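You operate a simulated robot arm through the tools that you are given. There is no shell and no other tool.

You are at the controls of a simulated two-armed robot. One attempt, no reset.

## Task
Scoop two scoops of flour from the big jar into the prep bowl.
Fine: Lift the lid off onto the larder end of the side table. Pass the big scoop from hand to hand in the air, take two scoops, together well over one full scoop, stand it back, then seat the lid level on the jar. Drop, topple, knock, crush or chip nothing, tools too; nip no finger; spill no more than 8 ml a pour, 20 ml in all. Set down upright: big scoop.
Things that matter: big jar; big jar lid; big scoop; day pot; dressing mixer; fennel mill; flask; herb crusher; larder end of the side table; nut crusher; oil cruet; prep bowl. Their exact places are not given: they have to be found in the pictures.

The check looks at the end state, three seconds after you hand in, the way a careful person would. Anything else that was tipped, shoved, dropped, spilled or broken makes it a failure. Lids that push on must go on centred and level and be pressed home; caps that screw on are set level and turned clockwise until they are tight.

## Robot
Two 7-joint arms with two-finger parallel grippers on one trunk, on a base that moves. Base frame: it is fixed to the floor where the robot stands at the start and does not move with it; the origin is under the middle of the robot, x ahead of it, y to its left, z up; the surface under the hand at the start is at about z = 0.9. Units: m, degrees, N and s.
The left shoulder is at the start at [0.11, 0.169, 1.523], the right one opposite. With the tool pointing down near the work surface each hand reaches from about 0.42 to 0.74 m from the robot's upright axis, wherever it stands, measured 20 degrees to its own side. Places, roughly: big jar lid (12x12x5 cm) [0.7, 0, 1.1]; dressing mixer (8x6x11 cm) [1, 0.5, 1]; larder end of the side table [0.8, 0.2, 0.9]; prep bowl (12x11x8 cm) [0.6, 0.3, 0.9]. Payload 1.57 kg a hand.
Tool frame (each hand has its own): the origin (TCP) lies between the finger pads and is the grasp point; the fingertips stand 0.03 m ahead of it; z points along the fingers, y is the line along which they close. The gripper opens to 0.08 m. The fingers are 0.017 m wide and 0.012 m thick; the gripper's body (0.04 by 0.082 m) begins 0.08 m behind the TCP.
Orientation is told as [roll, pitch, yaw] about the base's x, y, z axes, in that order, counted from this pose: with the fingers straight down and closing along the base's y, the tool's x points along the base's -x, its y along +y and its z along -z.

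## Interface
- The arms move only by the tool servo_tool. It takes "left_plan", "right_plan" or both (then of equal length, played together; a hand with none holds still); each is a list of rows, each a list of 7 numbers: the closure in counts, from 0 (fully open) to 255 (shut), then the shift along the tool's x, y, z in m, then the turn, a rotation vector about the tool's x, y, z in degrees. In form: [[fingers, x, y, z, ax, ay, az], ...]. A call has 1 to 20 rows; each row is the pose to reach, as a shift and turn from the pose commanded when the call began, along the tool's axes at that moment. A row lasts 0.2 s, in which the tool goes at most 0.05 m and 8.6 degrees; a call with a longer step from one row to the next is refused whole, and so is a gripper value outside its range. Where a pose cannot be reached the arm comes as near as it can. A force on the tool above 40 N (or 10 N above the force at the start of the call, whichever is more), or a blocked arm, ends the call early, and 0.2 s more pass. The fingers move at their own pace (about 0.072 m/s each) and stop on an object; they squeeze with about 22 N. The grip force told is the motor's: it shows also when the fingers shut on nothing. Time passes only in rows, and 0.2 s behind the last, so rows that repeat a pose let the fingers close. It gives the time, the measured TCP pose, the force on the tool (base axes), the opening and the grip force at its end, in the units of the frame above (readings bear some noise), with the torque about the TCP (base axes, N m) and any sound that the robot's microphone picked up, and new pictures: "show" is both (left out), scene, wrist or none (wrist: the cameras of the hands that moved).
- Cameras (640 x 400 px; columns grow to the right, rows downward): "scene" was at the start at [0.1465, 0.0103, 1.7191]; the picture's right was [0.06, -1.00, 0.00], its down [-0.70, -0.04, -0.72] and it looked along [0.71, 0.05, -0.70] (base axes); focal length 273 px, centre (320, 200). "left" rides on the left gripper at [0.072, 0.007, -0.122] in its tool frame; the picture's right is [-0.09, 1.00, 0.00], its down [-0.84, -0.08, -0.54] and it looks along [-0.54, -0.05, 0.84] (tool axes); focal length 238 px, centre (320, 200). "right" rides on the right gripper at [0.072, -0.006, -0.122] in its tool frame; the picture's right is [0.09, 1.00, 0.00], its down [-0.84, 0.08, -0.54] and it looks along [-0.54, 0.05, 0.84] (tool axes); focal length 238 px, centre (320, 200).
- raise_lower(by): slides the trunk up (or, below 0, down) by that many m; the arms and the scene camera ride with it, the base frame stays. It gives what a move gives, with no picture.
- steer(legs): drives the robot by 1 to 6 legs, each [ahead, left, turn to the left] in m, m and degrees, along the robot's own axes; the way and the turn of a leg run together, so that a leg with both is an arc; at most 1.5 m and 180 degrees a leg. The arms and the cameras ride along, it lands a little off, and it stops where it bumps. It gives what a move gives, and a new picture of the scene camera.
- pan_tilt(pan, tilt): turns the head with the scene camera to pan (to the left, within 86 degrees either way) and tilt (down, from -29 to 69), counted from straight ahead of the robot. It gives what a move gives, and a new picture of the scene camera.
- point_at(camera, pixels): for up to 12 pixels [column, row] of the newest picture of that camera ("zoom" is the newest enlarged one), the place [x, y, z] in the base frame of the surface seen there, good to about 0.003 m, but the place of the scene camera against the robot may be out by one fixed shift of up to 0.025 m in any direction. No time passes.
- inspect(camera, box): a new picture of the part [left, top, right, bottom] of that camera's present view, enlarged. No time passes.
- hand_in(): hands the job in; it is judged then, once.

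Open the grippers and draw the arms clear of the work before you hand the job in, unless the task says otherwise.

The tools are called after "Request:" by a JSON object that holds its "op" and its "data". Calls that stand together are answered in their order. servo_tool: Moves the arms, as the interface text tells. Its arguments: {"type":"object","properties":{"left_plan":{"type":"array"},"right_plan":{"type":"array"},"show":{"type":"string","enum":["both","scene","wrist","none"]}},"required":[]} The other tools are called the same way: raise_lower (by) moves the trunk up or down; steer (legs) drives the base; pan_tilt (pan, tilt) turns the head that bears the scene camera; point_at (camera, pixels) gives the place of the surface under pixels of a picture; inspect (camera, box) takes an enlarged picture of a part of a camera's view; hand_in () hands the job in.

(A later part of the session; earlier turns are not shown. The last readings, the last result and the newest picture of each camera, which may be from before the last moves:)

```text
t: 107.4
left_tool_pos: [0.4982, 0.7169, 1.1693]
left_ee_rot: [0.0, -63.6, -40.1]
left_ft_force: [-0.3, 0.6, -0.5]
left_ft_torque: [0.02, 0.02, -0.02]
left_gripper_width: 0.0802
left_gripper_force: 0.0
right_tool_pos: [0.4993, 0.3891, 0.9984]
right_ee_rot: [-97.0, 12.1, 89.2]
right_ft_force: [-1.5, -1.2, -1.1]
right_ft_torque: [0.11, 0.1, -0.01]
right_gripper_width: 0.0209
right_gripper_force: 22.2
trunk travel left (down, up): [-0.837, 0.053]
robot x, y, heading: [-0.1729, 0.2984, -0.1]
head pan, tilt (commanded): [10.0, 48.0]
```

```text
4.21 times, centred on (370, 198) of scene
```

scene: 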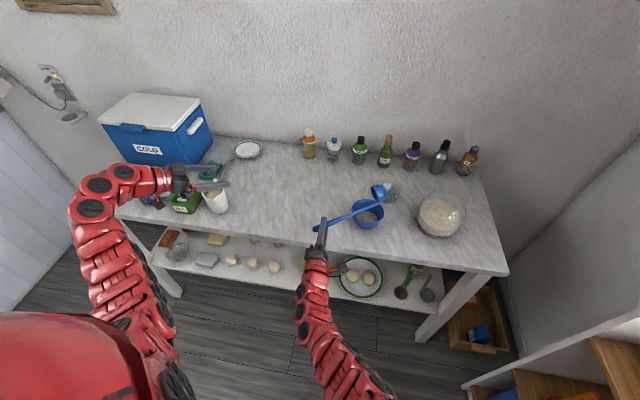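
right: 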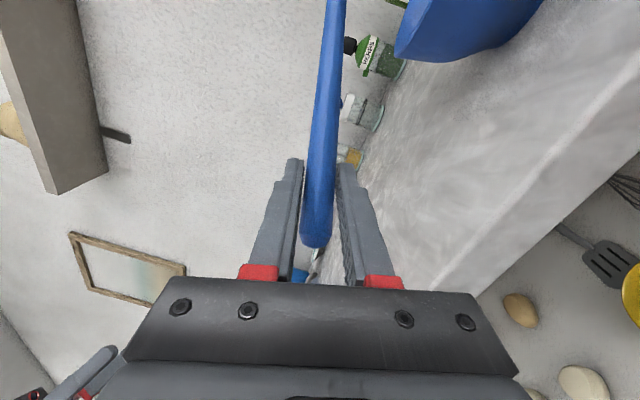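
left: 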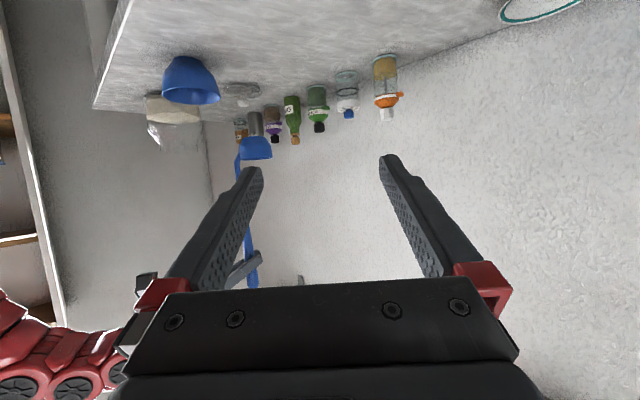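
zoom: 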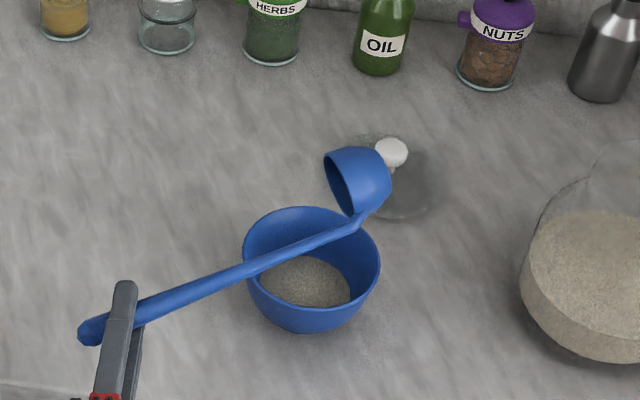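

The cup is empty and the flour lies in the bowl, with no spill visible. I bring the scoop upright again over the bowl.

Request:
{"op": "servo_tool", "data": {"right_plan": [[255, 0.0005, -0.0275, 0.0003, -4, 0, 6.93], [255, 0.0044, -0.0546, 0.0026, -8, 0, 13.86], [255, 0.0115, -0.0809, 0.0067, -12, 0, 20.78], [255, 0.0217, -0.1058, 0.0126, -16, 0, 27.71], [255, 0.0349, -0.1287, 0.0202, -20, 0, 34.64], [255, 0.0507, -0.1494, 0.0293, -24, 0, 41.57], [255, 0.0687, -0.1673, 0.0397, -28, 0, 48.5], [255, 0.0888, -0.1822, 0.0513, -32, 0, 55.43], [255, 0.1104, -0.1936, 0.0638, -36, 0, 62.35], [255, 0.1333, -0.2014, 0.077, -40, 0, 69.28], [255, 0.1568, -0.2056, 0.0906, -44, 0, 76.21], [255, 0.1806, -0.2058, 0.1043, -48, 0, 83.14], [255, 0.2044, -0.2023, 0.118, -52, 0, 90.07], [255, 0.2044, -0.2023, 0.118, -52, 0, 90.07]], "show": "both"}}

Request:
{"op": "point_at", "data": {"camera": "right", "pixels": [[330, 20], [326, 70], [323, 110], [320, 150], [318, 190], [316, 225], [315, 240]]}}

Request:
{"op": "inspect", "data": {"camera": "left", "box": [140, 50, 220, 150]}}

Request:
{"op": "inspect", "data": {"camera": "scene", "box": [320, 130, 420, 245]}}

```text
t: 110.4
left_tool_pos: [0.4989, 0.716, 1.17]
left_ee_rot: [0.0, -63.6, -39.9]
left_ft_force: [0.4, 0.3, -0.4]
left_ft_torque: [0.0, 0.02, -0.01]
left_gripper_width: 0.0801
left_gripper_force: 0.1
right_tool_pos: [0.5907, 0.2345, 1.2526]
right_ee_rot: [0.0, -59.8, 30.0]
right_ft_force: [0.6, 0.0, -0.4]
right_ft_torque: [-0.02, 0.03, -0.01]
right_gripper_width: 0.0209
right_gripper_force: 21.6
trunk travel left (down, up): [-0.837, 0.053]
robot x, y, heading: [-0.1731, 0.2968, 0.4]
head pan, tilt (commanded): [10.0, 48.0]
```

scene: 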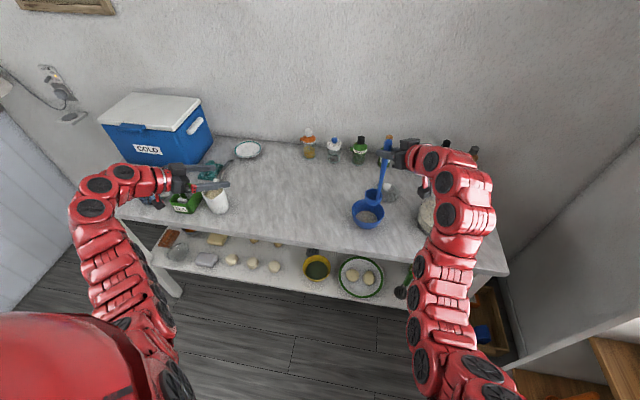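
right: 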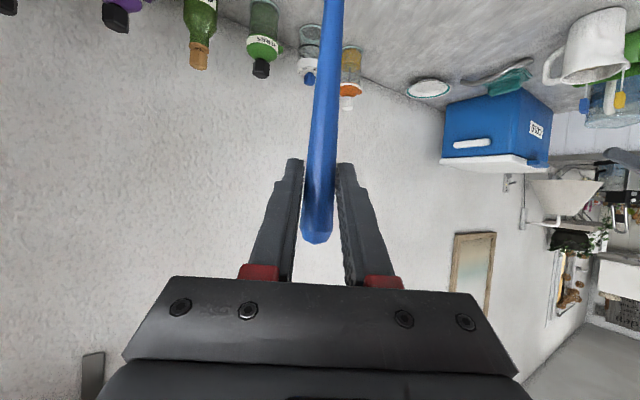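

```text
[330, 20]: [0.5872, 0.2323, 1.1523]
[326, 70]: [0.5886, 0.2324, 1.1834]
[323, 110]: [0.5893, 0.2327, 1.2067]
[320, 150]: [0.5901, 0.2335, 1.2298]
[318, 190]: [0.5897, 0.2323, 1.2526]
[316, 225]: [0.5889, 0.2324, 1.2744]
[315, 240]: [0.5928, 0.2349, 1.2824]
```

```text
4.00 times, centred on (180, 100) of left
```

zoom: 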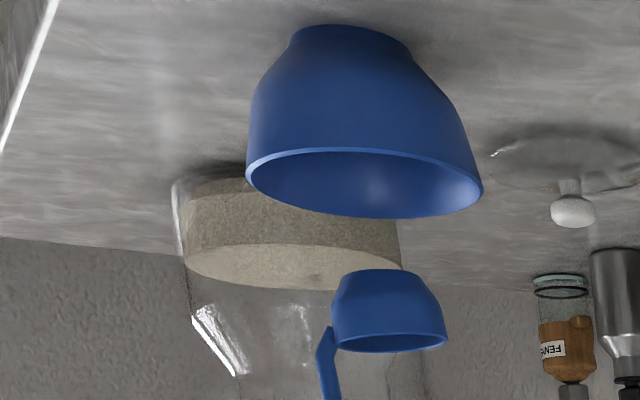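

```text
3.48 times, centred on (370, 188) of scene
```

zoom: 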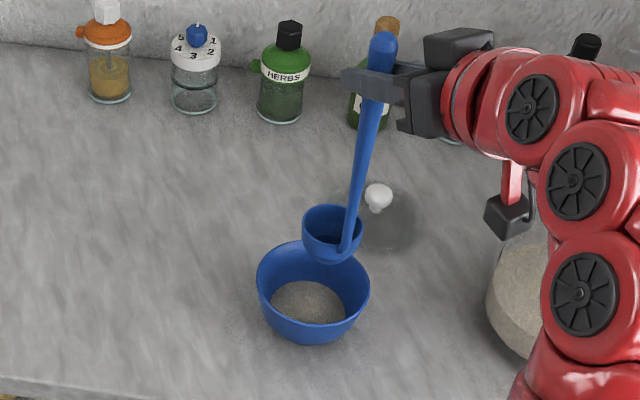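

The scoop slid another 3 mm (top now 31 mm above the TCP) and leans about 2-3 degrees. I measure the cup's rim once more to know its offset for the second scoop.

Request:
{"op": "inspect", "data": {"camera": "left", "box": [140, 50, 220, 150]}}

Request:
{"op": "point_at", "data": {"camera": "zoom", "pixels": [[390, 333], [390, 337], [334, 340], [446, 337], [390, 349], [340, 344], [440, 343], [322, 355], [326, 380], [328, 395], [390, 272], [360, 300]]}}

```text
4.00 times, centred on (180, 100) of left
```

zoom: 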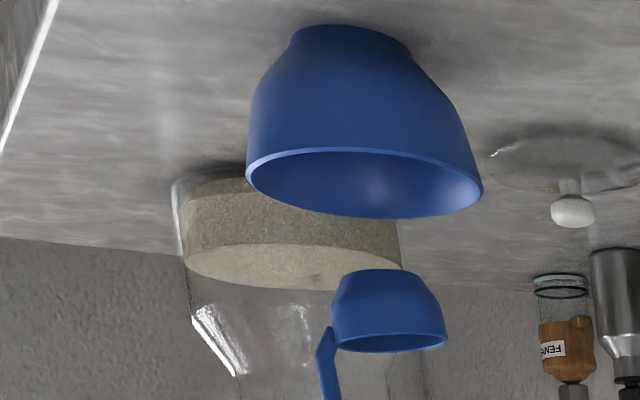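

```text
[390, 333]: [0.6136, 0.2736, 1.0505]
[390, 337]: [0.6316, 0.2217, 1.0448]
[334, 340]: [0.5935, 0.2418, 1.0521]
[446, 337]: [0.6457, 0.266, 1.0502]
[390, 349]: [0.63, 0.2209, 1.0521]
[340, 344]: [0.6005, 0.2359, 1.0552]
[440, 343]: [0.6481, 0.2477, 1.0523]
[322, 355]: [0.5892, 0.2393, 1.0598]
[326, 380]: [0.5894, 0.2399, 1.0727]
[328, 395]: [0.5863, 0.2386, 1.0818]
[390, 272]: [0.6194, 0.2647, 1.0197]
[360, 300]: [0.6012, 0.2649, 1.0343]
```

The rim centre is now (0.031, 0.013, -0.201) from the TCP. I go back up and over the jar for the second scoop.

Request:
{"op": "servo_tool", "data": {"right_plan": [[255, -0.016, 0, -0.0093, 0, 0, 0], [255, -0.032, 0, -0.0185, 0, 0, 0], [255, -0.048, 0, -0.0278, 0, 0, 0], [255, -0.0641, 0, -0.037, 0, 0, 0], [255, -0.0615, -0.0139, -0.0415, 0, 0, 0], [255, -0.0572, -0.0371, -0.0489, 0, 0, 0], [255, -0.0521, -0.0648, -0.0579, 0, 0, 0], [255, -0.046, -0.0973, -0.0683, 0, 0, 0], [255, -0.04, -0.1297, -0.0787, 0, 0, 0], [255, -0.034, -0.1621, -0.0892, 0, 0, 0], [255, -0.0288, -0.1899, -0.0981, 0, 0, 0], [255, -0.0245, -0.2131, -0.1055, 0, 0, 0], [255, -0.022, -0.227, -0.11, 0, 0, 0], [255, -0.0211, -0.2316, -0.1115, 0, 0, 0], [255, -0.0211, -0.2316, -0.1115, 0, 0, 0]], "show": "both"}}

Request:
{"op": "inspect", "data": {"camera": "left", "box": [140, 80, 210, 180]}}

Request:
{"op": "inspect", "data": {"camera": "scene", "box": [340, 100, 520, 245]}}

```text
t: 113.6
left_tool_pos: [0.4986, 0.7157, 1.1687]
left_ee_rot: [0.1, -63.5, -40.0]
left_ft_force: [0.3, 0.2, 0.0]
left_ft_torque: [0.01, -0.02, 0.02]
left_gripper_width: 0.0799
left_gripper_force: 0.0
right_tool_pos: [0.6315, -0.0091, 1.3254]
right_ee_rot: [0.0, -59.9, 30.0]
right_ft_force: [0.1, 0.3, -0.2]
right_ft_torque: [-0.03, 0.01, 0.0]
right_gripper_width: 0.0211
right_gripper_force: 22.0
trunk travel left (down, up): [-0.837, 0.053]
robot x, y, heading: [-0.1733, 0.2966, 0.0]
head pan, tilt (commanded): [10.0, 48.0]
```

scene: 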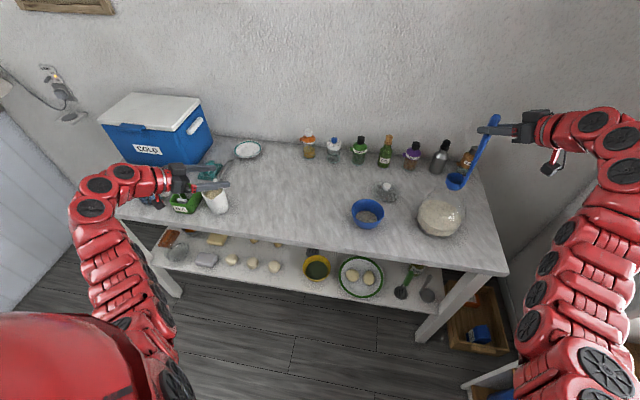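
right: 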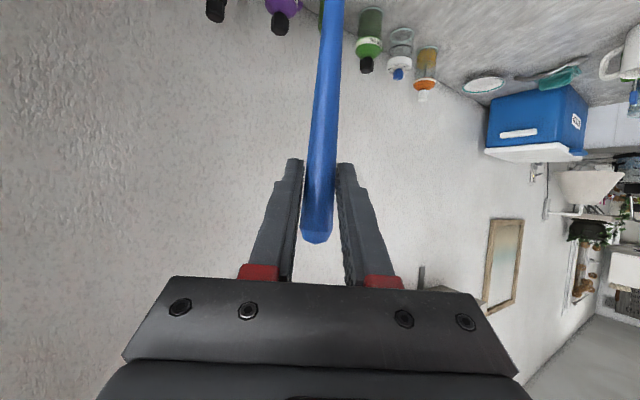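

```text
4.00 times, centred on (175, 130) of left
```

zoom: 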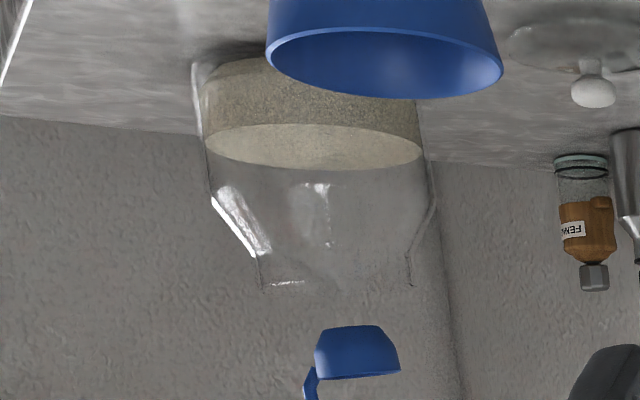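

```text
2.76 times, centred on (430, 172) of scene
```

zoom: 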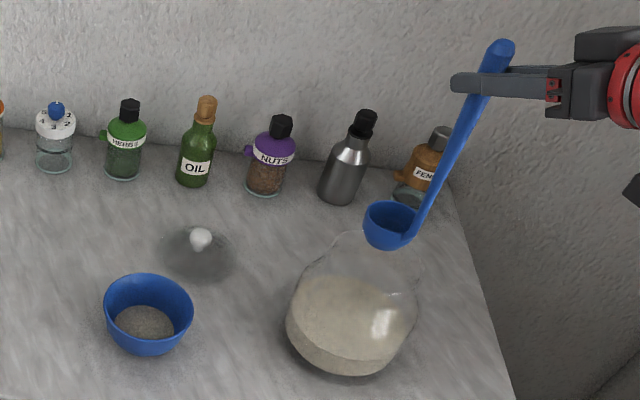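

Request:
{"op": "inspect", "data": {"camera": "left", "box": [150, 130, 210, 190]}}

Request:
{"op": "point_at", "data": {"camera": "zoom", "pixels": [[320, 240], [290, 250], [350, 245], [320, 262], [262, 262], [378, 256], [320, 275], [255, 300], [258, 350], [262, 390]]}}

```text
6.67 times, centred on (180, 160) of left
```

zoom: 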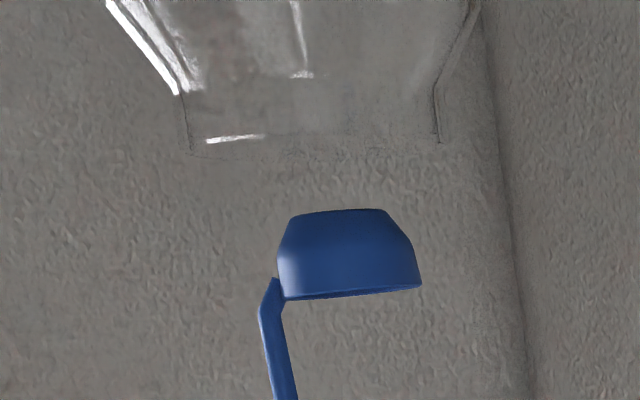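

```text
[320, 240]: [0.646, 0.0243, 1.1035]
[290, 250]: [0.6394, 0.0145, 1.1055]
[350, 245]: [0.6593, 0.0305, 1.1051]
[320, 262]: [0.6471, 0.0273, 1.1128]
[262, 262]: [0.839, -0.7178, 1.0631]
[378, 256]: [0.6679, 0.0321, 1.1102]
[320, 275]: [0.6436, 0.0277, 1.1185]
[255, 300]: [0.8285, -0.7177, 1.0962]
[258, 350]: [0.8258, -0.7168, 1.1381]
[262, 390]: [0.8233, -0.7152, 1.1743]
```

The cup sits about 8 mm too far forward of the jar's axis, so I shift 6 mm back and then lower straight into the mouth to just above the flour.

Request:
{"op": "servo_tool", "data": {"right_plan": [[255, 0.003, 0, -0.0052, 0, 0, 0], [255, 0.0116, 0, -0.0002, 0, 0, 0], [255, 0.0246, 0, 0.0073, 0, 0, 0], [255, 0.0376, 0, 0.0148, 0, 0, 0], [255, 0.0506, 0, 0.0223, 0, 0, 0], [255, 0.0636, 0, 0.0298, 0, 0, 0], [255, 0.0766, 0, 0.0373, 0, 0, 0], [255, 0.0896, 0, 0.0448, 0, 0, 0], [255, 0.1026, 0, 0.0523, 0, 0, 0], [255, 0.1026, 0, 0.0523, 0, 0, 0]], "show": "wrist"}}

Request:
{"op": "inspect", "data": {"camera": "left", "box": [140, 80, 210, 165]}}

Request:
{"op": "inspect", "data": {"camera": "scene", "box": [405, 150, 485, 245]}}

```text
t: 115.8
left_tool_pos: [0.4989, 0.716, 1.1703]
left_ee_rot: [0.2, -63.5, -39.9]
left_ft_force: [-0.4, 0.3, -0.1]
left_ft_torque: [-0.01, -0.01, 0.03]
left_gripper_width: 0.08
left_gripper_force: 0.0
right_tool_pos: [0.6249, -0.0102, 1.2102]
right_ee_rot: [0.0, -59.9, 29.9]
right_ft_force: [-0.7, 0.3, -1.4]
right_ft_torque: [-0.03, 0.02, 0.03]
right_gripper_width: 0.0209
right_gripper_force: 22.0
trunk travel left (down, up): [-0.837, 0.053]
robot x, y, heading: [-0.1718, 0.2967, 0.2]
head pan, tilt (commanded): [10.0, 48.0]
```

right: 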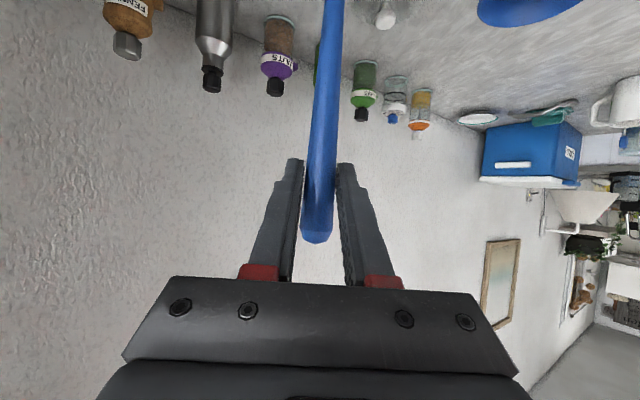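

```text
4.71 times, centred on (175, 122) of left
```

zoom: 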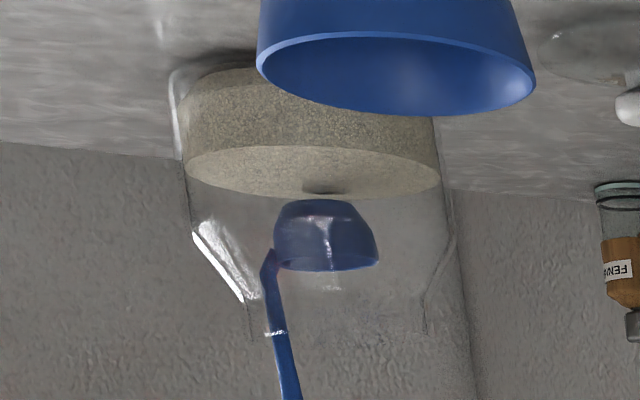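

```text
4.21 times, centred on (445, 198) of scene
```

zoom: 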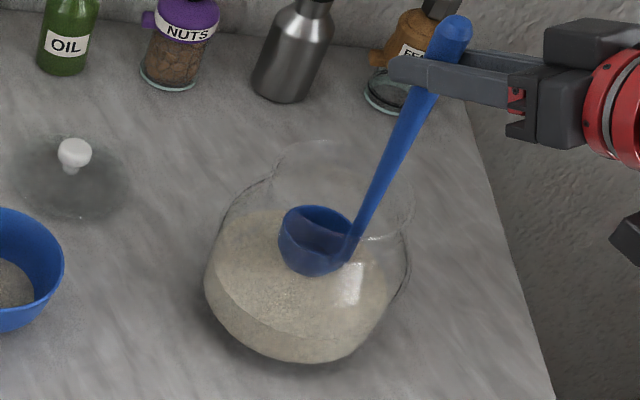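

The cup hovers just above the flour, well inside. I dip again with a 20 degree tilt, moving a bit more forward to keep the handle off the mouth's edge.

Request:
{"op": "servo_tool", "data": {"right_plan": [[255, 0.0062, 0.0065, 0.0053, 1.25, 0, -2.17], [255, 0.0123, 0.0129, 0.0106, 2.5, 0, -4.33], [255, 0.019, 0.0193, 0.0163, 3.75, 0, -6.5], [255, 0.0258, 0.0257, 0.0219, 5, 0, -8.66], [255, 0.0333, 0.0319, 0.028, 6.25, 0, -10.83], [255, 0.0408, 0.038, 0.034, 7.5, 0, -12.99], [255, 0.0489, 0.044, 0.0404, 8.75, 0, -15.16], [255, 0.057, 0.05, 0.0468, 10, 0, -17.32], [255, 0.057, 0.05, 0.0468, 10, 0, -17.32]], "show": "both"}}

Request:
{"op": "inspect", "data": {"camera": "left", "box": [140, 80, 210, 165]}}

```text
t: 117.8
left_tool_pos: [0.4998, 0.7166, 1.1705]
left_ee_rot: [0.1, -63.6, -40.1]
left_ft_force: [-0.2, -0.4, -0.7]
left_ft_torque: [-0.03, 0.0, -0.03]
left_gripper_width: 0.0799
left_gripper_force: 0.1
right_tool_pos: [0.6111, 0.0364, 1.1381]
right_ee_rot: [-36.1, -54.3, 60.7]
right_ft_force: [-0.2, -0.5, -1.1]
right_ft_torque: [0.01, 0.04, -0.03]
right_gripper_width: 0.021
right_gripper_force: 21.9
trunk travel left (down, up): [-0.837, 0.053]
robot x, y, heading: [-0.1661, 0.3, 0.0]
head pan, tilt (commanded): [10.0, 48.0]
```

scene: 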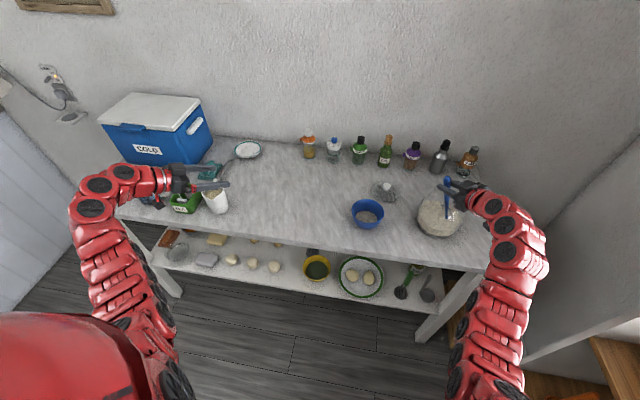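
right: 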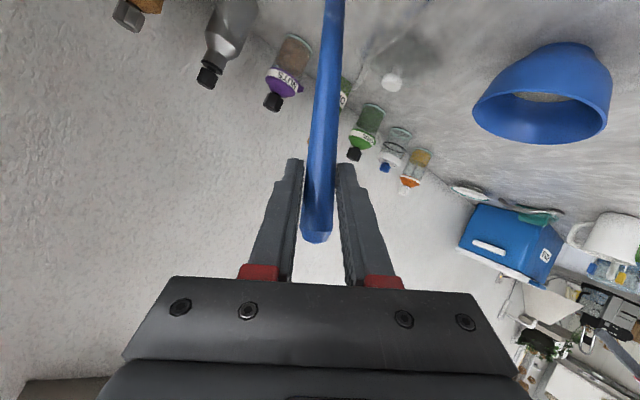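

```text
4.71 times, centred on (175, 122) of left
```

zoom: 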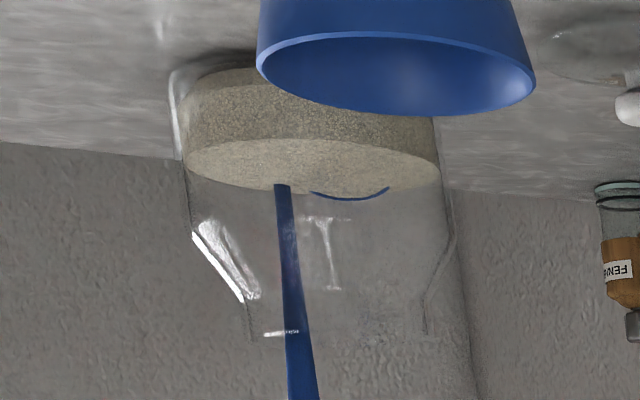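

No side forces this time, and the cup is in the flour. I sweep it upright and toward the middle, keeping the rim below the surface.

Request:
{"op": "servo_tool", "data": {"right_plan": [[255, -0.0016, -0.0085, -0.001, -2, 0, 3.46], [255, -0.0023, -0.0178, -0.0014, -4, 0, 6.93], [255, -0.002, -0.0272, -0.0012, -6, 0, 10.39], [255, -0.0006, -0.0373, -0.0004, -8, 0, 13.86], [255, 0.002, -0.0481, 0.0012, -10, 0, 17.32], [255, 0.002, -0.0481, 0.0012, -10, 0, 17.32]], "show": "wrist"}}

Request:
{"op": "inspect", "data": {"camera": "left", "box": [140, 80, 210, 165]}}

Request:
{"op": "inspect", "data": {"camera": "scene", "box": [405, 150, 485, 245]}}

```text
t: 119.2
left_tool_pos: [0.4982, 0.7163, 1.17]
left_ee_rot: [0.1, -63.5, -39.9]
left_ft_force: [-0.1, -0.8, -0.8]
left_ft_torque: [0.0, -0.01, -0.05]
left_gripper_width: 0.0801
left_gripper_force: 0.1
right_tool_pos: [0.6344, -0.0037, 1.1529]
right_ee_rot: [0.1, -60.0, 29.9]
right_ft_force: [0.2, 0.0, -0.7]
right_ft_torque: [-0.02, 0.07, -0.04]
right_gripper_width: 0.0211
right_gripper_force: 21.7
trunk travel left (down, up): [-0.837, 0.053]
robot x, y, heading: [-0.1704, 0.2962, 0.0]
head pan, tilt (commanded): [10.0, 48.0]
```

right: 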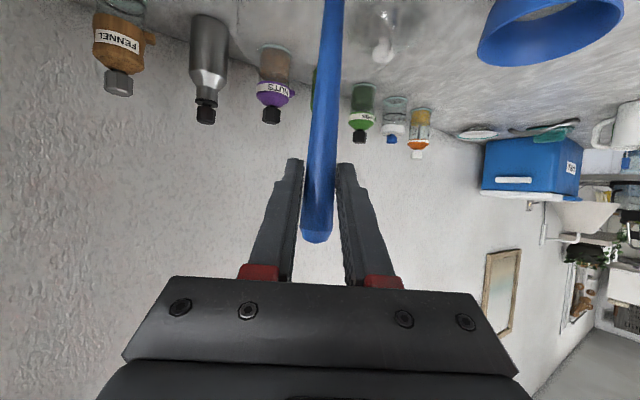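

```text
4.71 times, centred on (175, 122) of left
```

zoom: 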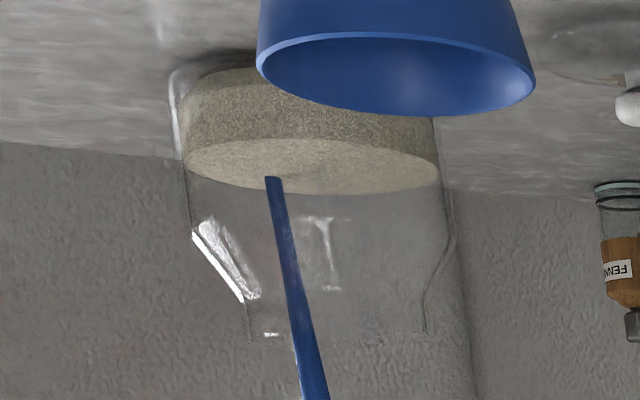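

```text
4.21 times, centred on (445, 198) of scene
```

zoom: 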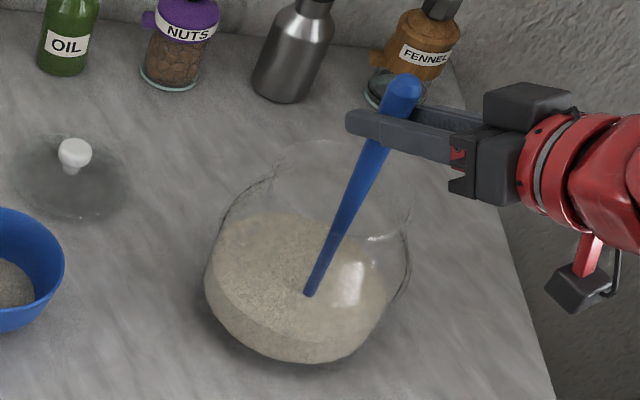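

The cup is fully under the flour and upright, with no undue force. I lift slowly and re-centre below the neck, then look at the load.

Request:
{"op": "servo_tool", "data": {"right_plan": [[255, -0.0052, 0, -0.003, 0, 0, 0], [255, -0.0104, 0, -0.006, 0, 0, 0], [255, -0.0193, 0, -0.0146, 0, 0, 0], [255, -0.0277, -0.001, -0.0241, 0, 0, 0], [255, -0.0358, -0.001, -0.034, 0, 0, 0], [255, -0.0462, -0.001, -0.04, 0, 0, 0], [255, -0.0462, -0.001, -0.04, 0, 0, 0]], "show": "wrist"}}

Request:
{"op": "inspect", "data": {"camera": "left", "box": [140, 80, 210, 165]}}

Request:
{"op": "inspect", "data": {"camera": "scene", "box": [405, 150, 485, 245]}}

```text
t: 120.8
left_tool_pos: [0.499, 0.7156, 1.1692]
left_ee_rot: [0.1, -63.5, -40.0]
left_ft_force: [0.3, -0.5, -0.8]
left_ft_torque: [0.02, -0.01, 0.02]
left_gripper_width: 0.0798
left_gripper_force: 0.1
right_tool_pos: [0.6248, -0.0083, 1.2115]
right_ee_rot: [0.2, -60.0, 29.9]
right_ft_force: [-0.3, -0.4, -1.2]
right_ft_torque: [-0.01, 0.04, -0.01]
right_gripper_width: 0.0216
right_gripper_force: 21.8
trunk travel left (down, up): [-0.837, 0.053]
robot x, y, heading: [-0.1693, 0.2967, 0.0]
head pan, tilt (commanded): [10.0, 48.0]
```

right: 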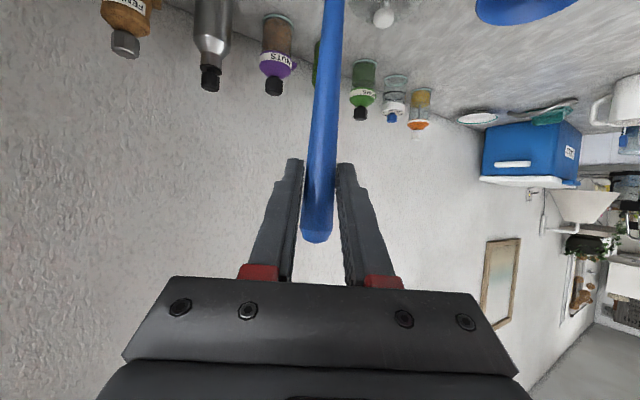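

```text
4.71 times, centred on (175, 122) of left
```

zoom: 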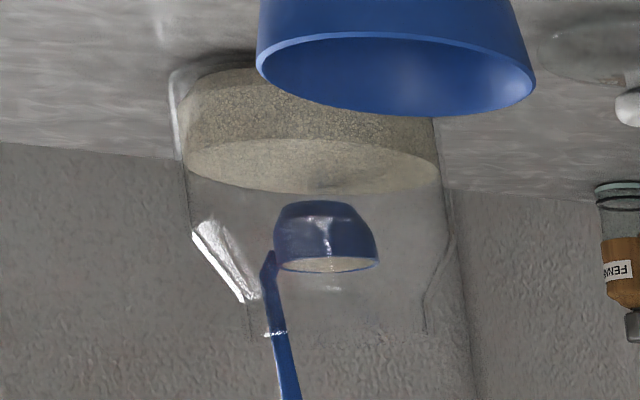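

```text
4.21 times, centred on (445, 198) of scene
```

zoom: 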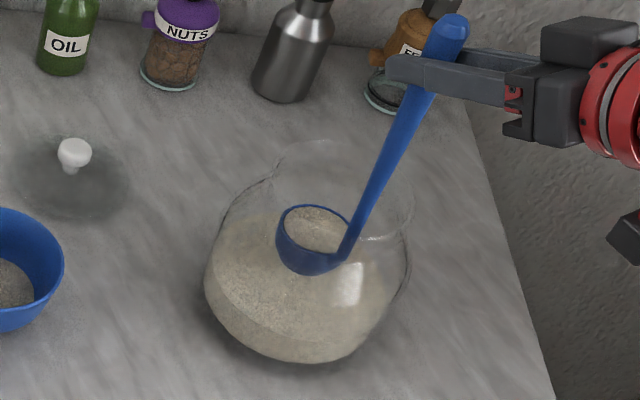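

Another full scoop. I lift it straight out of the jar to z≈1.326.

Request:
{"op": "servo_tool", "data": {"right_plan": [[255, -0.0065, 0, -0.0038, 0, 0, 0], [255, -0.0165, 0, -0.0095, 0, 0, 0], [255, -0.0285, 0, -0.0165, 0, 0, 0], [255, -0.041, 0, -0.0237, 0, 0, 0], [255, -0.0535, 0, -0.0309, 0, 0, 0], [255, -0.066, 0, -0.0381, 0, 0, 0], [255, -0.078, 0, -0.045, 0, 0, 0], [255, -0.089, 0, -0.0514, 0, 0, 0], [255, -0.096, 0, -0.0554, 0, 0, 0], [255, -0.0996, 0, -0.0575, 0, 0, 0], [255, -0.0996, 0, -0.0575, 0, 0, 0]], "show": "wrist"}}

Request:
{"op": "inspect", "data": {"camera": "scene", "box": [405, 100, 525, 245]}}

```text
t: 123.2
left_tool_pos: [0.4992, 0.7157, 1.17]
left_ee_rot: [0.1, -63.5, -40.0]
left_ft_force: [0.3, -0.6, -0.2]
left_ft_torque: [-0.02, 0.0, 0.0]
left_gripper_width: 0.0801
left_gripper_force: 0.1
right_tool_pos: [0.6246, -0.0106, 1.3274]
right_ee_rot: [0.0, -60.0, 29.9]
right_ft_force: [0.2, 0.5, -0.9]
right_ft_torque: [0.01, -0.01, -0.01]
right_gripper_width: 0.0212
right_gripper_force: 22.0
trunk travel left (down, up): [-0.837, 0.053]
robot x, y, heading: [-0.1707, 0.2994, 0.2]
head pan, tilt (commanded): [10.0, 48.0]
```

right: 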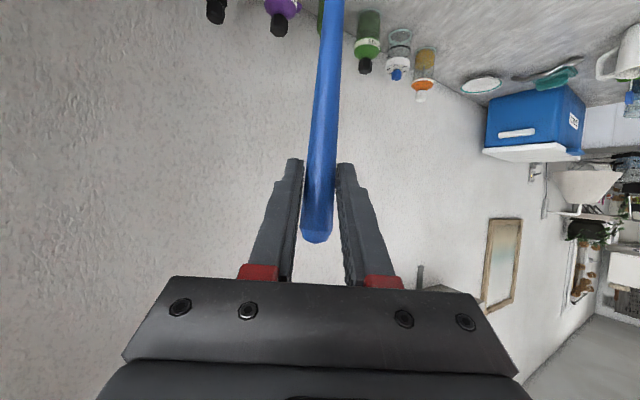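

```text
2.76 times, centred on (465, 172) of scene
```

zoom: 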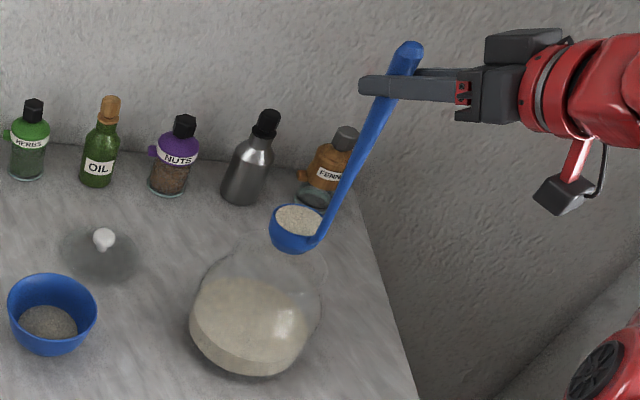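

Both views show a well-filled scoop. I carry it level over the bowl as before.

Request:
{"op": "servo_tool", "data": {"right_plan": [[255, -0.0009, 0.0046, 0.0016, 0, 0, 0], [255, -0.0028, 0.0137, 0.0048, 0, 0, 0], [255, -0.006, 0.0297, 0.0105, 0, 0, 0], [255, -0.0102, 0.0502, 0.0177, 0, 0, 0], [255, -0.0149, 0.073, 0.0258, 0, 0, 0], [255, -0.02, 0.0981, 0.0346, 0, 0, 0], [255, -0.0251, 0.1232, 0.0435, 0, 0, 0], [255, -0.0302, 0.1483, 0.0523, 0, 0, 0], [255, -0.0349, 0.1712, 0.0604, 0, 0, 0], [255, -0.0391, 0.1917, 0.0676, 0, 0, 0], [255, -0.0423, 0.2077, 0.0733, 0, 0, 0], [255, -0.0446, 0.2191, 0.0773, 0, 0, 0], [255, -0.046, 0.2259, 0.0797, 0, 0, 0], [255, -0.0465, 0.2282, 0.0805, 0, 0, 0], [255, -0.0401, 0.2282, 0.0842, 0, 0, 0], [255, -0.024, 0.2282, 0.0935, 0, 0, 0], [255, -0.0046, 0.2282, 0.1047, 0, 0, 0], [255, 0.0115, 0.2282, 0.114, 0, 0, 0], [255, 0.0179, 0.2282, 0.1177, 0, 0, 0], [255, 0.0179, 0.2282, 0.1177, 0, 0, 0]], "show": "both"}}

Request:
{"op": "inspect", "data": {"camera": "left", "box": [140, 50, 220, 150]}}

Request:
{"op": "point_at", "data": {"camera": "zoom", "pixels": [[390, 336], [334, 343], [446, 341], [390, 352], [248, 175], [480, 190], [360, 217], [360, 150]]}}

```text
t: 127.4
left_tool_pos: [0.4986, 0.7159, 1.1698]
left_ee_rot: [0.1, -63.6, -40.0]
left_ft_force: [0.5, -0.6, -0.1]
left_ft_torque: [0.01, 0.01, 0.0]
left_gripper_width: 0.0805
left_gripper_force: 0.0
right_tool_pos: [0.5915, 0.2347, 1.252]
right_ee_rot: [0.0, -60.0, 30.0]
right_ft_force: [-1.2, 1.0, -1.0]
right_ft_torque: [-0.01, 0.02, 0.0]
right_gripper_width: 0.0211
right_gripper_force: 21.8
trunk travel left (down, up): [-0.837, 0.053]
robot x, y, heading: [-0.1712, 0.2965, 0.2]
head pan, tilt (commanded): [10.0, 48.0]
```

scene: 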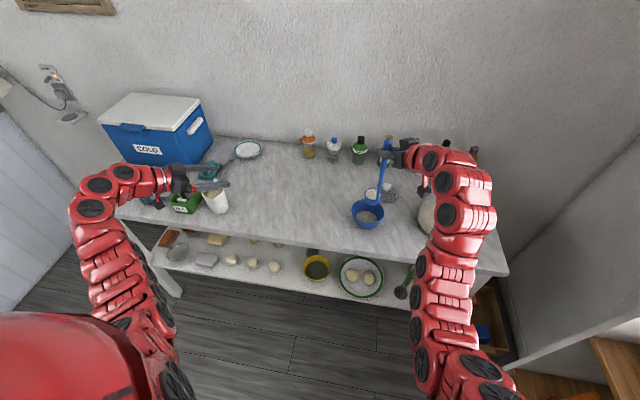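
right: 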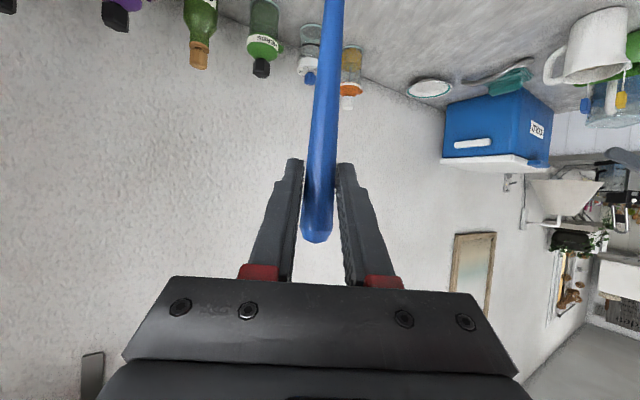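

```text
4.00 times, centred on (180, 100) of left
```

zoom: 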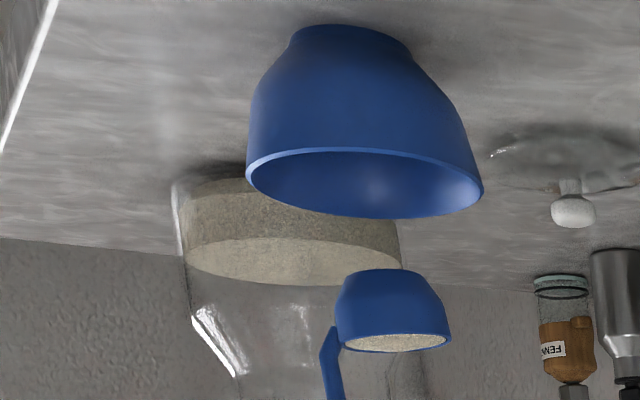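

```text
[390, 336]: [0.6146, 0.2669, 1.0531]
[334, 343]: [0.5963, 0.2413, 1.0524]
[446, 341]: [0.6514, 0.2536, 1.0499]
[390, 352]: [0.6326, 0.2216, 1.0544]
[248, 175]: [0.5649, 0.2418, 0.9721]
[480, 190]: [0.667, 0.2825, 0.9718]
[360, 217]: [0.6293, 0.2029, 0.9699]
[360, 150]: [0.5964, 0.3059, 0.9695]
```

The cup is again centred over the bowl (rim centre about (0.624, 0.246, 1.052)). I pour slowly, 4 degrees a row, to 72 degrees first.

Request:
{"op": "servo_tool", "data": {"right_plan": [[255, 0.001, 0.0137, 0.0006, 2, 0, -3.46], [255, 0.0028, 0.0273, 0.0016, 4, 0, -6.93], [255, 0.0054, 0.0408, 0.0031, 6, 0, -10.39], [255, 0.0087, 0.054, 0.0051, 8, 0, -13.86], [255, 0.013, 0.0669, 0.0075, 10, 0, -17.32], [255, 0.0179, 0.0793, 0.0104, 12, 0, -20.78], [255, 0.0236, 0.0914, 0.0137, 14, 0, -24.25], [255, 0.0301, 0.103, 0.0174, 16, 0, -27.71], [255, 0.0372, 0.1141, 0.0215, 18, 0, -31.18], [255, 0.0449, 0.1245, 0.026, 20, 0, -34.64], [255, 0.0533, 0.1343, 0.0308, 22, 0, -38.1], [255, 0.0623, 0.1434, 0.036, 24, 0, -41.57], [255, 0.0717, 0.1517, 0.0414, 26, 0, -45.03], [255, 0.0817, 0.1593, 0.0472, 28, 0, -48.5], [255, 0.0921, 0.1661, 0.0532, 30, 0, -51.96], [255, 0.1028, 0.172, 0.0594, 32, 0, -55.42], [255, 0.1139, 0.1771, 0.0658, 34, 0, -58.89], [255, 0.1253, 0.1812, 0.0724, 36, 0, -62.35], [255, 0.1253, 0.1812, 0.0724, 36, 0, -62.35]], "show": "both"}}

Request:
{"op": "inspect", "data": {"camera": "left", "box": [140, 50, 220, 150]}}

Request:
{"op": "inspect", "data": {"camera": "scene", "box": [320, 150, 420, 245]}}

```text
t: 131.4
left_tool_pos: [0.4987, 0.7155, 1.1699]
left_ee_rot: [0.1, -63.5, -40.0]
left_ft_force: [-0.4, -0.6, 0.5]
left_ft_torque: [-0.02, 0.02, -0.02]
left_gripper_width: 0.08
left_gripper_force: 0.1
right_tool_pos: [0.5, 0.3929, 1.1104]
right_ee_rot: [-80.8, -15.6, 88.7]
right_ft_force: [0.2, 0.3, -1.2]
right_ft_torque: [0.13, 0.1, -0.04]
right_gripper_width: 0.0213
right_gripper_force: 21.7
trunk travel left (down, up): [-0.837, 0.053]
robot x, y, heading: [-0.1702, 0.2972, 0.2]
head pan, tilt (commanded): [10.0, 48.0]
```

scene: 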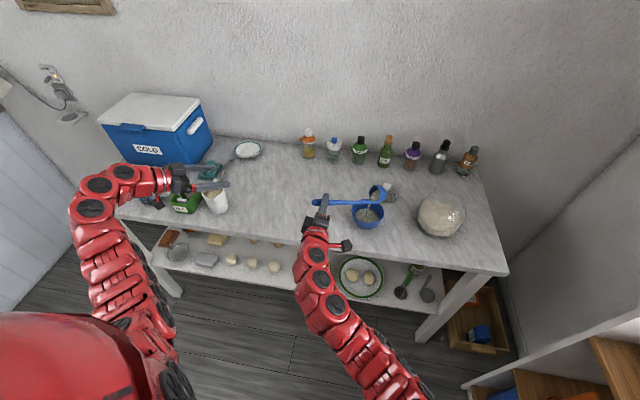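
right: 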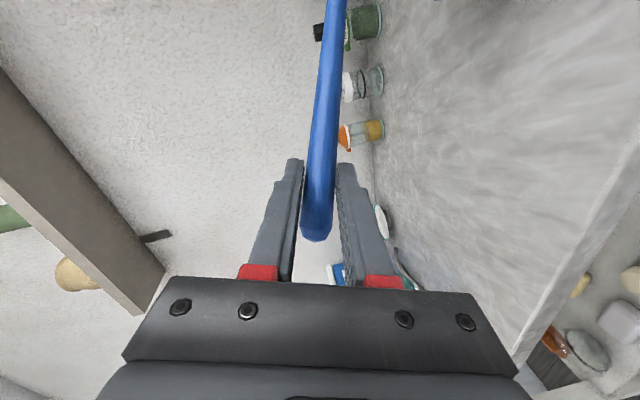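

```text
4.00 times, centred on (180, 100) of left
```

zoom: 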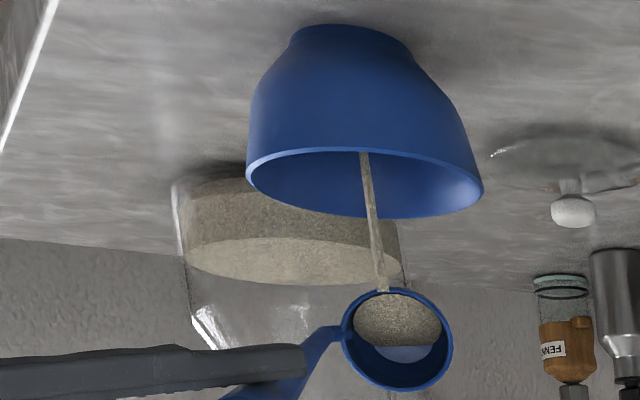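

```text
4.21 times, centred on (370, 198) of scene
```

zoom: 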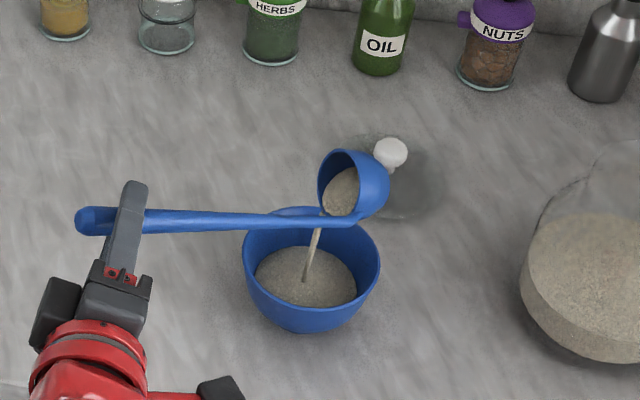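

The stream keeps falling into the bowl's middle. I continue to 112 degrees and hold a moment to empty the cup.

Request:
{"op": "servo_tool", "data": {"right_plan": [[255, 0.001, 0.0137, 0.0006, 2, 0, -3.46], [255, 0.0028, 0.0273, 0.0016, 4, 0, -6.93], [255, 0.0054, 0.0408, 0.0031, 6, 0, -10.39], [255, 0.0087, 0.054, 0.0051, 8, 0, -13.86], [255, 0.013, 0.0669, 0.0075, 10, 0, -17.32], [255, 0.0179, 0.0793, 0.0104, 12, 0, -20.78], [255, 0.0236, 0.0914, 0.0137, 14, 0, -24.25], [255, 0.0301, 0.103, 0.0174, 16, 0, -27.71], [255, 0.035, 0.1065, 0.0202, 18, 0, -31.18], [255, 0.0401, 0.1074, 0.0232, 20, 0, -34.64], [255, 0.0401, 0.1074, 0.0232, 20, 0, -34.64], [255, 0.0401, 0.1074, 0.0232, 20, 0, -34.64], [255, 0.0401, 0.1074, 0.0232, 20, 0, -34.64]], "show": "both"}}

Request:
{"op": "inspect", "data": {"camera": "left", "box": [140, 50, 220, 150]}}

Request:
{"op": "inspect", "data": {"camera": "scene", "box": [320, 150, 420, 245]}}

```text
t: 134.2
left_tool_pos: [0.4986, 0.7155, 1.1698]
left_ee_rot: [0.1, -63.6, -40.0]
left_ft_force: [0.7, -0.7, 0.1]
left_ft_torque: [0.03, 0.01, -0.02]
left_gripper_width: 0.0803
left_gripper_force: 0.1
right_tool_pos: [0.5068, 0.3823, 0.9922]
right_ee_rot: [-101.5, 18.9, 88.2]
right_ft_force: [0.1, 0.2, -1.0]
right_ft_torque: [0.11, 0.13, -0.01]
right_gripper_width: 0.021
right_gripper_force: 22.1
trunk travel left (down, up): [-0.837, 0.053]
robot x, y, heading: [-0.1735, 0.2977, 0.0]
head pan, tilt (commanded): [10.0, 48.0]
```

scene: 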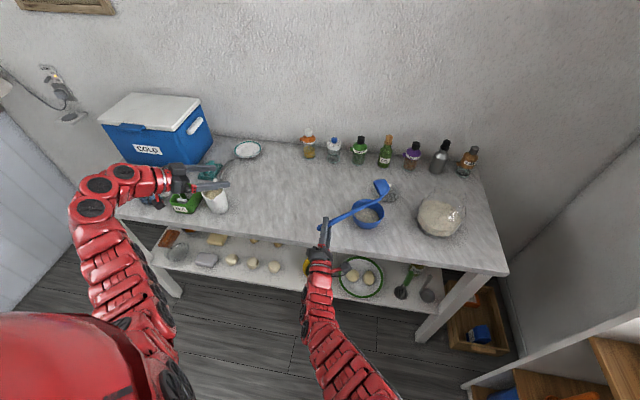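
right: 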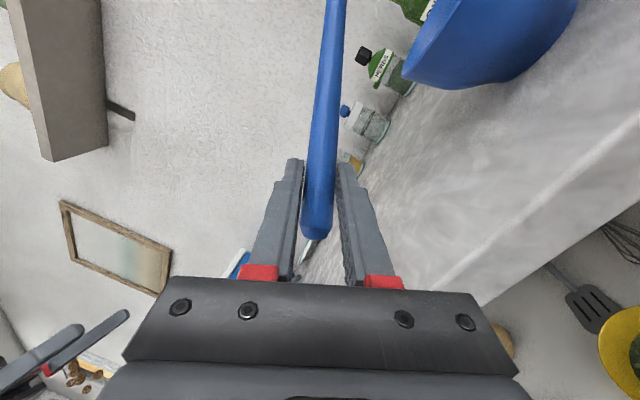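

```text
4.00 times, centred on (180, 100) of left
```

zoom: 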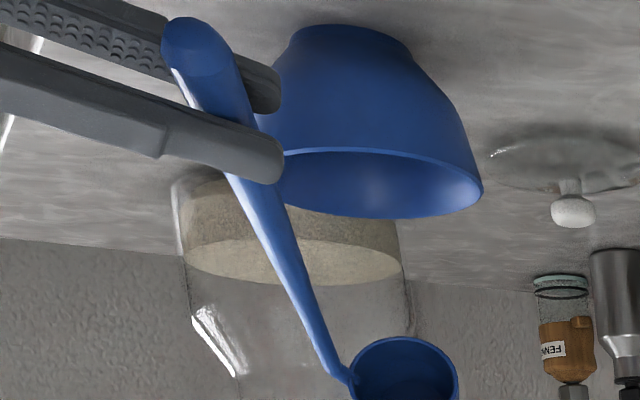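

```text
4.21 times, centred on (370, 198) of scene
```

zoom: 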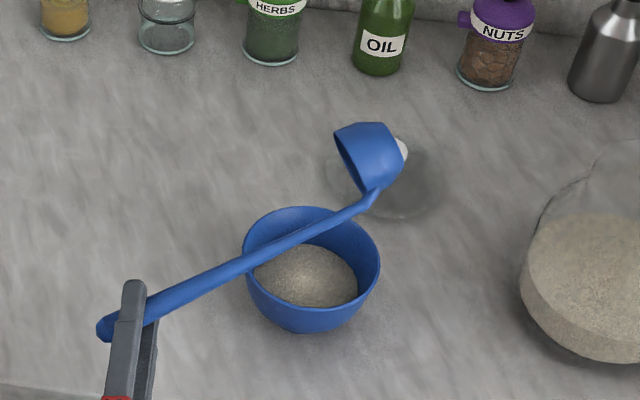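

The bowl now holds both scoops. I check that the cup is empty and that nothing lies on the table around the bowl.

Request:
{"op": "inspect", "data": {"camera": "left", "box": [200, 110, 280, 160]}}

Request:
{"op": "inspect", "data": {"camera": "scene", "box": [340, 170, 400, 240]}}

Request:
{"op": "inspect", "data": {"camera": "scene", "box": [390, 170, 490, 250]}}

```text
8.00 times, centred on (240, 135) of left
```

zoom: 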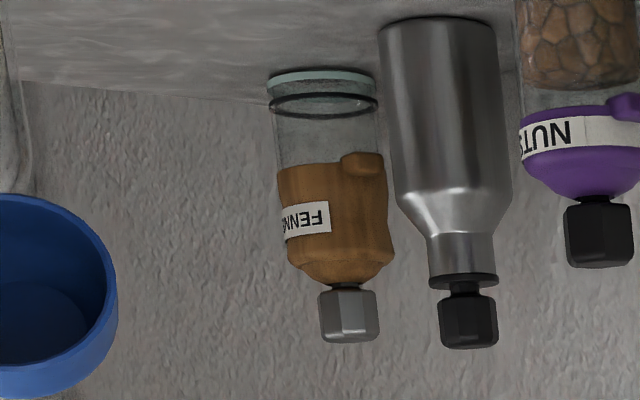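

```text
5.71 times, centred on (370, 205) of scene
```

zoom: 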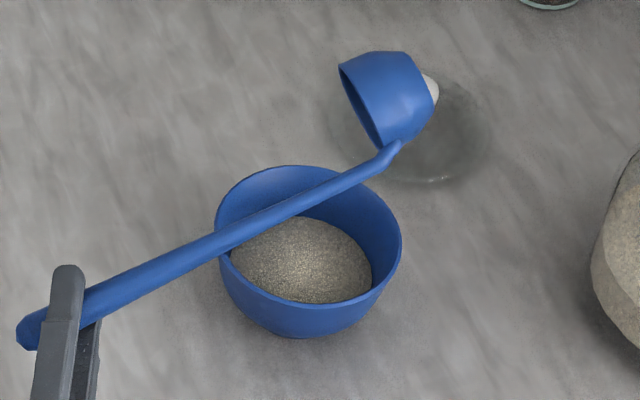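

```text
5.00 times, centred on (440, 210) of scene
```

zoom: 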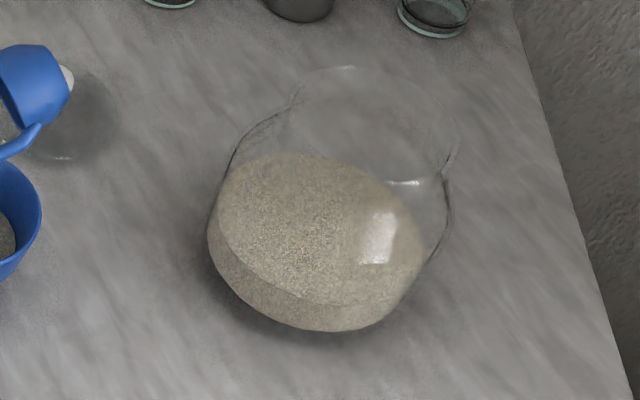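

The cup is empty, and no flour lies on the table. I bring the scoop upright again.

Request:
{"op": "servo_tool", "data": {"right_plan": [[255, 0.0005, -0.0275, 0.0003, -4, 0, 6.93], [255, 0.0044, -0.0546, 0.0026, -8, 0, 13.86], [255, 0.0115, -0.0809, 0.0067, -12, 0, 20.78], [255, 0.0217, -0.1058, 0.0126, -16, 0, 27.71], [255, 0.0349, -0.1287, 0.0202, -20, 0, 34.64], [255, 0.0507, -0.1494, 0.0293, -24, 0, 41.57], [255, 0.0687, -0.1673, 0.0397, -28, 0, 48.5], [255, 0.0888, -0.1822, 0.0513, -32, 0, 55.43], [255, 0.1104, -0.1936, 0.0638, -36, 0, 62.35], [255, 0.1333, -0.2014, 0.077, -40, 0, 69.28], [255, 0.1568, -0.2056, 0.0906, -44, 0, 76.21], [255, 0.1806, -0.2058, 0.1043, -48, 0, 83.14], [255, 0.2044, -0.2023, 0.118, -52, 0, 90.07], [255, 0.2273, -0.1951, 0.1313, -56, 0, 97.0], [255, 0.2273, -0.1951, 0.1313, -56, 0, 97.0]], "show": "both"}}

Request:
{"op": "point_at", "data": {"camera": "right", "pixels": [[330, 20], [326, 70], [323, 110], [320, 150], [318, 190], [316, 225], [315, 233]]}}

Request:
{"op": "inspect", "data": {"camera": "left", "box": [140, 80, 240, 200]}}

```text
t: 137.4
left_tool_pos: [0.4985, 0.7183, 1.1698]
left_ee_rot: [0.0, -63.7, -39.8]
left_ft_force: [-0.6, -0.1, -1.0]
left_ft_torque: [-0.04, -0.02, -0.02]
left_gripper_width: 0.0802
left_gripper_force: 0.0
right_tool_pos: [0.5912, 0.2348, 1.2716]
right_ee_rot: [0.1, -60.1, 29.9]
right_ft_force: [0.3, 0.3, -0.9]
right_ft_torque: [-0.02, 0.02, -0.02]
right_gripper_width: 0.0209
right_gripper_force: 22.0
trunk travel left (down, up): [-0.837, 0.053]
robot x, y, heading: [-0.1678, 0.2996, 0.2]
head pan, tilt (commanded): [10.0, 48.0]
```

scene: 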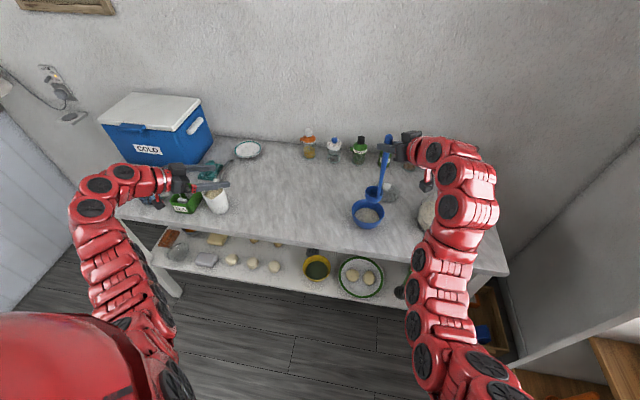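
right: 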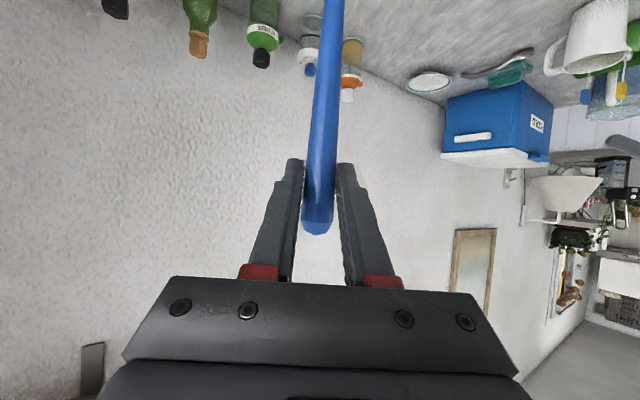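

```text
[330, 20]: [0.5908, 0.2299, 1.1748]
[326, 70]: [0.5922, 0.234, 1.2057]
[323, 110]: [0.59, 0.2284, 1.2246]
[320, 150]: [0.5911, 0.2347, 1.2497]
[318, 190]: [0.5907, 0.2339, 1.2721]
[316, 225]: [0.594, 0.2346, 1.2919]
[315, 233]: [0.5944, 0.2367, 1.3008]
```

```text
3.33 times, centred on (190, 140) of left
```

zoom: 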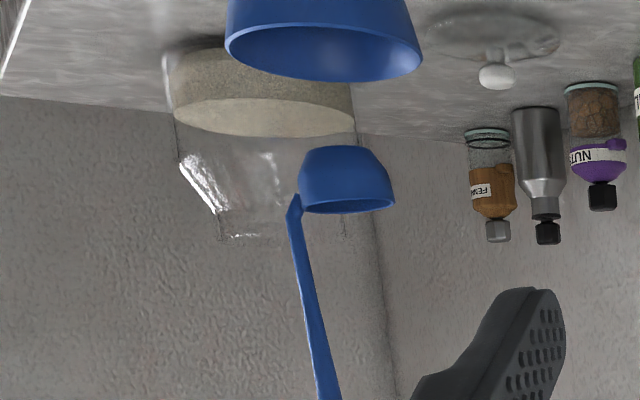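

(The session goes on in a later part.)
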